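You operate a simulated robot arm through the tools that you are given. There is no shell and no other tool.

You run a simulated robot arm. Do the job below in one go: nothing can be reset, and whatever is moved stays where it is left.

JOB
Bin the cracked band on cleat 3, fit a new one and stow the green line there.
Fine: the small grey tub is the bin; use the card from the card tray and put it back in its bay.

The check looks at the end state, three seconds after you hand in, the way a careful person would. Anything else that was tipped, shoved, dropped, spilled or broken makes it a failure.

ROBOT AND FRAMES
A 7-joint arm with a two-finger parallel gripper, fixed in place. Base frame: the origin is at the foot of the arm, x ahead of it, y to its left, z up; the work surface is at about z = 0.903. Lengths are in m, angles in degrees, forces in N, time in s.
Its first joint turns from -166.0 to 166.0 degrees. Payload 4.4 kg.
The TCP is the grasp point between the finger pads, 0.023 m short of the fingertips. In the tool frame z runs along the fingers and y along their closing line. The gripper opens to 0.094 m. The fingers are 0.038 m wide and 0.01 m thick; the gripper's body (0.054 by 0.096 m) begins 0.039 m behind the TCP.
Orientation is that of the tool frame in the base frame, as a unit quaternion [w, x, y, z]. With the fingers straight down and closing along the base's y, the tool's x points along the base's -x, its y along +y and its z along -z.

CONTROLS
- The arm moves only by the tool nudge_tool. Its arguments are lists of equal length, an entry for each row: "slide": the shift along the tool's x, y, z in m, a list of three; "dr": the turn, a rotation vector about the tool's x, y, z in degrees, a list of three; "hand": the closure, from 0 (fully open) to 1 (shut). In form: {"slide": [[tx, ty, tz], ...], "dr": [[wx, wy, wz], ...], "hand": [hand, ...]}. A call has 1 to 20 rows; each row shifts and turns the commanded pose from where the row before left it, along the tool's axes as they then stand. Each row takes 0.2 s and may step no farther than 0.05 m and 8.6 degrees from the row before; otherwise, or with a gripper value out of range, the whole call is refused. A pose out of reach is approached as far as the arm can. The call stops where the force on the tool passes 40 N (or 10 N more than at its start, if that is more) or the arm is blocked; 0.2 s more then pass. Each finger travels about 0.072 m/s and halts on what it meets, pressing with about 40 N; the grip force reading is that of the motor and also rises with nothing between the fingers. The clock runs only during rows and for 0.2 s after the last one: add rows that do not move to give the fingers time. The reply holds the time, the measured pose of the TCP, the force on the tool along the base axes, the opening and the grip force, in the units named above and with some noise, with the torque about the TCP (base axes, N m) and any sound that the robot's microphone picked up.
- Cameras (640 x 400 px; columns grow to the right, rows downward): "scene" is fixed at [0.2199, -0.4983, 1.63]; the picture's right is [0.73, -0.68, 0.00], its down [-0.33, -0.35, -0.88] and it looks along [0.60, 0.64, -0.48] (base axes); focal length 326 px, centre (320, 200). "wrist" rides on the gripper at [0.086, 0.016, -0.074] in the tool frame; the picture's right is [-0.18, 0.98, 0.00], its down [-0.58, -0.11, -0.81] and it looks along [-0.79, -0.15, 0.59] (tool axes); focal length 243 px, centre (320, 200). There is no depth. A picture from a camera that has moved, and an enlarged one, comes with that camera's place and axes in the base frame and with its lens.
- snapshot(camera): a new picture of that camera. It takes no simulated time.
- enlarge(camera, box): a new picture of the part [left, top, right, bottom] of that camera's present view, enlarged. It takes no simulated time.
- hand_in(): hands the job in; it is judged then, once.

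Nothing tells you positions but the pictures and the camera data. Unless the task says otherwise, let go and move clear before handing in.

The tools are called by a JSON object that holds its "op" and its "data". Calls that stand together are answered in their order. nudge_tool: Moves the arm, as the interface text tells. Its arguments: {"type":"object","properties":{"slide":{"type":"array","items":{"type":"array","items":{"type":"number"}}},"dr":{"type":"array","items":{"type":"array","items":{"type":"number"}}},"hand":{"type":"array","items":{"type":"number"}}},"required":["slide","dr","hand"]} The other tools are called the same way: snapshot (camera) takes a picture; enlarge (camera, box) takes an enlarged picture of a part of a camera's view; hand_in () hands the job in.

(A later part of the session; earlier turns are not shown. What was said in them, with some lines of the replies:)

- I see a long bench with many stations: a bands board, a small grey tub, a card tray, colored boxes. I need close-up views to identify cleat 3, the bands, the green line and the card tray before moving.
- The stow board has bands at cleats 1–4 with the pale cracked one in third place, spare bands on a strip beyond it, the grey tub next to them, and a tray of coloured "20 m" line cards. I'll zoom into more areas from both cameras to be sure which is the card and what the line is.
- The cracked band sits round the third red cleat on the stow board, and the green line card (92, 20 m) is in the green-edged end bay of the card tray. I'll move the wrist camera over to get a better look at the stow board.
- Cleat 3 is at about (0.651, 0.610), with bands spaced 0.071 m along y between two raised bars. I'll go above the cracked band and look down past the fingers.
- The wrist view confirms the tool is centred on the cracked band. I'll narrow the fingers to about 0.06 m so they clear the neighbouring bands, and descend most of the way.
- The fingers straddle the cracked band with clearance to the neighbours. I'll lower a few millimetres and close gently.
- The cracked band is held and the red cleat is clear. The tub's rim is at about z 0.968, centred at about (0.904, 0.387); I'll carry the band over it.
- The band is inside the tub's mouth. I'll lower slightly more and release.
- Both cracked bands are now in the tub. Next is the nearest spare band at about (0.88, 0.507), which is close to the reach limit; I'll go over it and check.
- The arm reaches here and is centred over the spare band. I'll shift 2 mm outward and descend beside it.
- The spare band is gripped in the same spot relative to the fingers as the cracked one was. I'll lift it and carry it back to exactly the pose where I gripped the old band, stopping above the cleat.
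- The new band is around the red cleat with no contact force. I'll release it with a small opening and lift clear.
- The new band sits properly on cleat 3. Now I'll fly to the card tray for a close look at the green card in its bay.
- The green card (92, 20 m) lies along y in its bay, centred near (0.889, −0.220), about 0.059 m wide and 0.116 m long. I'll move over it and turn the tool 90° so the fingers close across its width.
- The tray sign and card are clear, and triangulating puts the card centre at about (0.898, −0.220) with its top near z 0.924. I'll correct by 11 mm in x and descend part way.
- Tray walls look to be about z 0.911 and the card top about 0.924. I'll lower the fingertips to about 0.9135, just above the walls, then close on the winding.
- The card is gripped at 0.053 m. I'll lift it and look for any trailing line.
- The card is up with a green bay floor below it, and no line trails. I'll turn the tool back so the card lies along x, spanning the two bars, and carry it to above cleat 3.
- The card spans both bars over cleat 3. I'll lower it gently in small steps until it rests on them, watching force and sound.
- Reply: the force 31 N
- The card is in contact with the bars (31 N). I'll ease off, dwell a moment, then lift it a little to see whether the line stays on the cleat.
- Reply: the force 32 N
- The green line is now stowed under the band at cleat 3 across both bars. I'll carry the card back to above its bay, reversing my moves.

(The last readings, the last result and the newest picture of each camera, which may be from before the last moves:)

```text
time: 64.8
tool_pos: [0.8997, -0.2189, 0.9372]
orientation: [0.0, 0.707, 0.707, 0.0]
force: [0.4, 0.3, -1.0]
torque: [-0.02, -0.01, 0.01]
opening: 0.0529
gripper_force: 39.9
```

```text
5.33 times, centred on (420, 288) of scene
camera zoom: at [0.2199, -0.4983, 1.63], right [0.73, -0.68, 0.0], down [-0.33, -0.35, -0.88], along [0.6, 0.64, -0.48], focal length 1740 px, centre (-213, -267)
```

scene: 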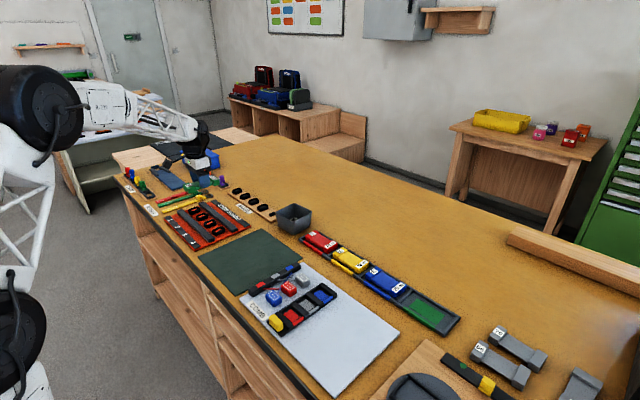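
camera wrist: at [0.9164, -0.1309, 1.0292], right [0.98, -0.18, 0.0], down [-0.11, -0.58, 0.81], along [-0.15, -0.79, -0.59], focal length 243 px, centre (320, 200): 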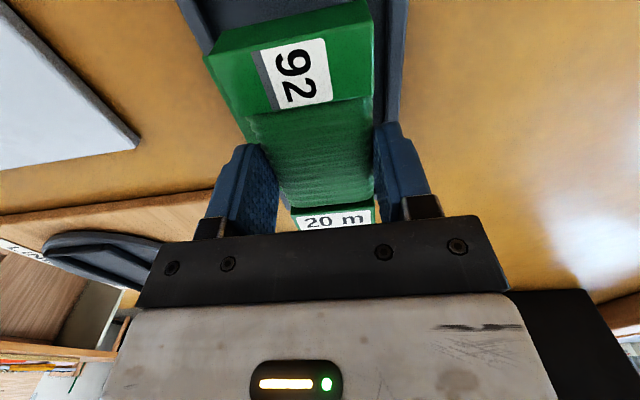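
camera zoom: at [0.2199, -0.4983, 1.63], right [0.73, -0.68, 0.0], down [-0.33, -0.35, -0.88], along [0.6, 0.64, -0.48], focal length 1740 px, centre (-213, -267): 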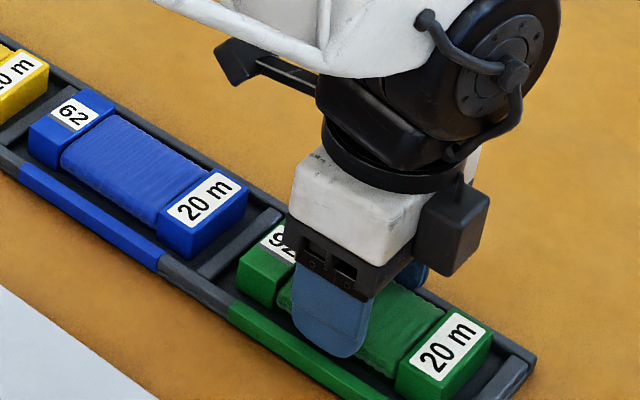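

The card is back between the bay walls, about 1 mm off the floor. I'll lower that last bit, open slowly and rise straight up.

{"op": "nudge_tool", "data": {"slide": [[0, 0, 0.001], [0, 0, 0], [0, 0, 0], [0, 0, 0], [0, 0, 0], [0, 0, -0.02], [0, 0, -0.03], [0, 0, -0.05], [0, 0, -0.05], [0, 0, 0]], "dr": [[0, 0, 0], [0, 0, 0], [0, 0, 0], [0, 0, 0], [0, 0, 0], [0, 0, 0], [0, 0, 0], [0, 0, 0], [0, 0, 0], [0, 0, 0]], "hand": [0.5, 0.4, 0.3, 0.1, 0.1, 0.1, 0.1, 0.1, 0.1, 0.1]}}

{"op": "snapshot", "data": {"camera": "wrist"}}

{"op": "enlarge", "data": {"camera": "scene", "box": [360, 250, 480, 325]}}

```text
time: 67.0
tool_pos: [0.8996, -0.2203, 1.0863]
orientation: [0.0, 0.708, 0.706, 0.0]
force: [-0.8, -0.8, -0.8]
torque: [0.02, 0.01, 0.04]
opening: 0.0847
gripper_force: 0.0
```

```text
taken
camera wrist: at [0.9167, -0.1342, 1.1609], right [0.98, -0.18, 0.0], down [-0.11, -0.58, 0.81], along [-0.15, -0.79, -0.59], focal length 243 px, centre (320, 200)
```

wrist: 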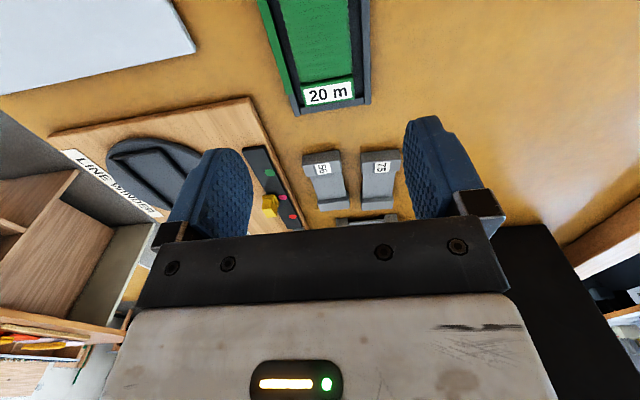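

```text
5.33 times, centred on (420, 288) of scene
camera zoom: at [0.2199, -0.4983, 1.63], right [0.73, -0.68, 0.0], down [-0.33, -0.35, -0.88], along [0.6, 0.64, -0.48], focal length 1740 px, centre (-213, -267)
```

zoom: 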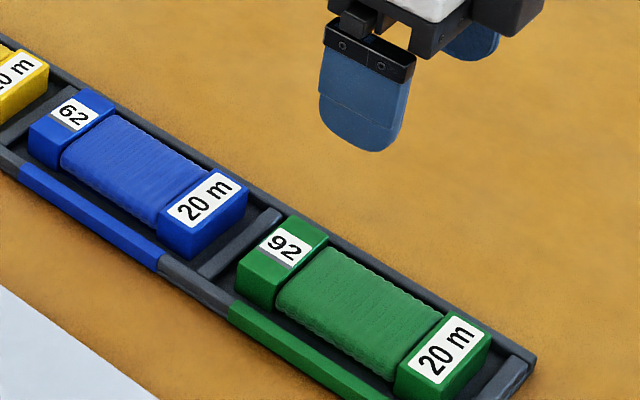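

The green card sits in its bay as it did at first. I'll raise and retract the arm, then check the whole bench once more.

{"op": "nudge_tool", "data": {"slide": [[0, 0, -0.05], [0, 0, -0.05], [0, 0, -0.05], [0, -0.04, 0], [0, -0.04, 0], [0, -0.04, 0], [0, -0.04, 0], [0, -0.04, 0], [0, 0, 0], [0, 0, 0]], "dr": [[0, 0, 0], [0, 0, 0], [0, 0, 0], [0, 0, 0], [0, 0, 0], [0, 0, 0], [0, 0, 0], [0, 0, 0], [0, 0, 0], [0, 0, 0]], "hand": [0.1, 0.1, 0.1, 0.1, 0.1, 0.1, 0.1, 0.1, 0.1, 0.1]}}

{"op": "snapshot", "data": {"camera": "scene"}}

{"op": "enlarge", "data": {"camera": "scene", "box": [165, 170, 325, 270]}}

{"op": "enlarge", "data": {"camera": "scene", "box": [280, 220, 480, 345]}}

```text
time: 69.2
tool_pos: [0.6993, -0.2187, 1.2344]
orientation: [0.0, 0.708, 0.707, 0.0]
force: [0.9, 0.9, -0.6]
torque: [0.02, 0.0, 0.0]
opening: 0.0848
gripper_force: 0.0
```

```text
taken
```

scene: 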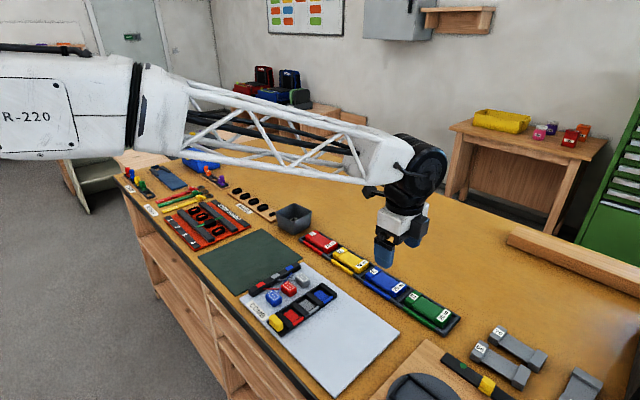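

```text
4.00 times, centred on (245, 220) of scene
camera zoom: at [0.2199, -0.4983, 1.63], right [0.73, -0.68, 0.0], down [-0.33, -0.35, -0.88], along [0.6, 0.64, -0.48], focal length 1305 px, centre (620, 120)
```

zoom: 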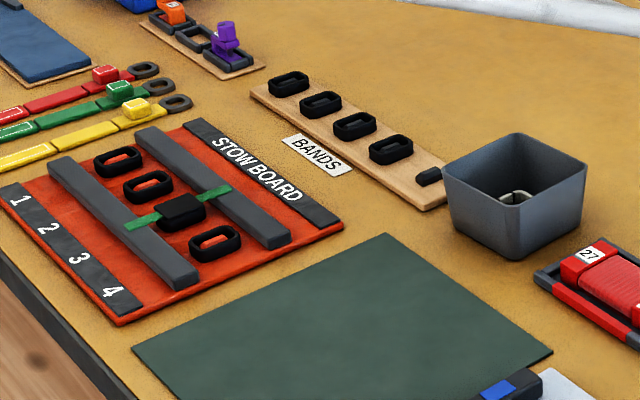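

```text
3.20 times, centred on (380, 282) of scene
camera zoom: at [0.2199, -0.4983, 1.63], right [0.73, -0.68, 0.0], down [-0.33, -0.35, -0.88], along [0.6, 0.64, -0.48], focal length 1044 px, centre (128, -64)
```

zoom: 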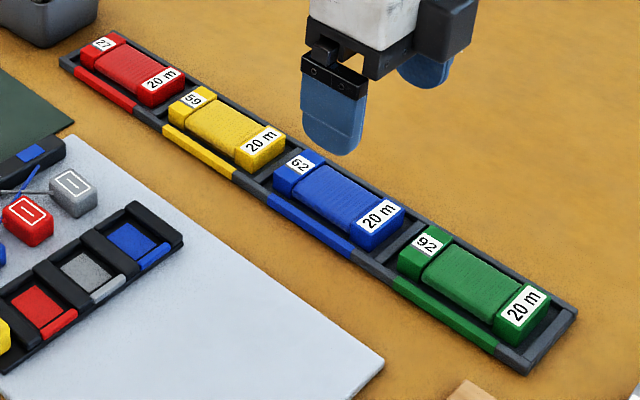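

The cracked band is in the grey tub. A new band is on cleat 3 with the green line stowed there, the green card is back in its bay, nothing else was disturbed, and the arm is clear. I'm handing in now.

{"op": "hand_in", "data": {}}

```text
The job is handed in.
```

The job is done and handed in; I haven't seen the check's result.

- **Cracked band:** I took it off cleat 3 and dropped it in the small grey tub, where another cracked band was already lying.
- **New band:** I fitted the nearest spare from the BANDS strip to cleat 3.
- **Green line:** I laid the green 20 m card (number 92) across the bars over cleat 3. The line stayed there under the new band.
- **Card:** it is back in its green bay in the card tray, the same way round as before.

In the last pictures nothing else on the bench looked moved. The gripper was open and clear when I handed in.
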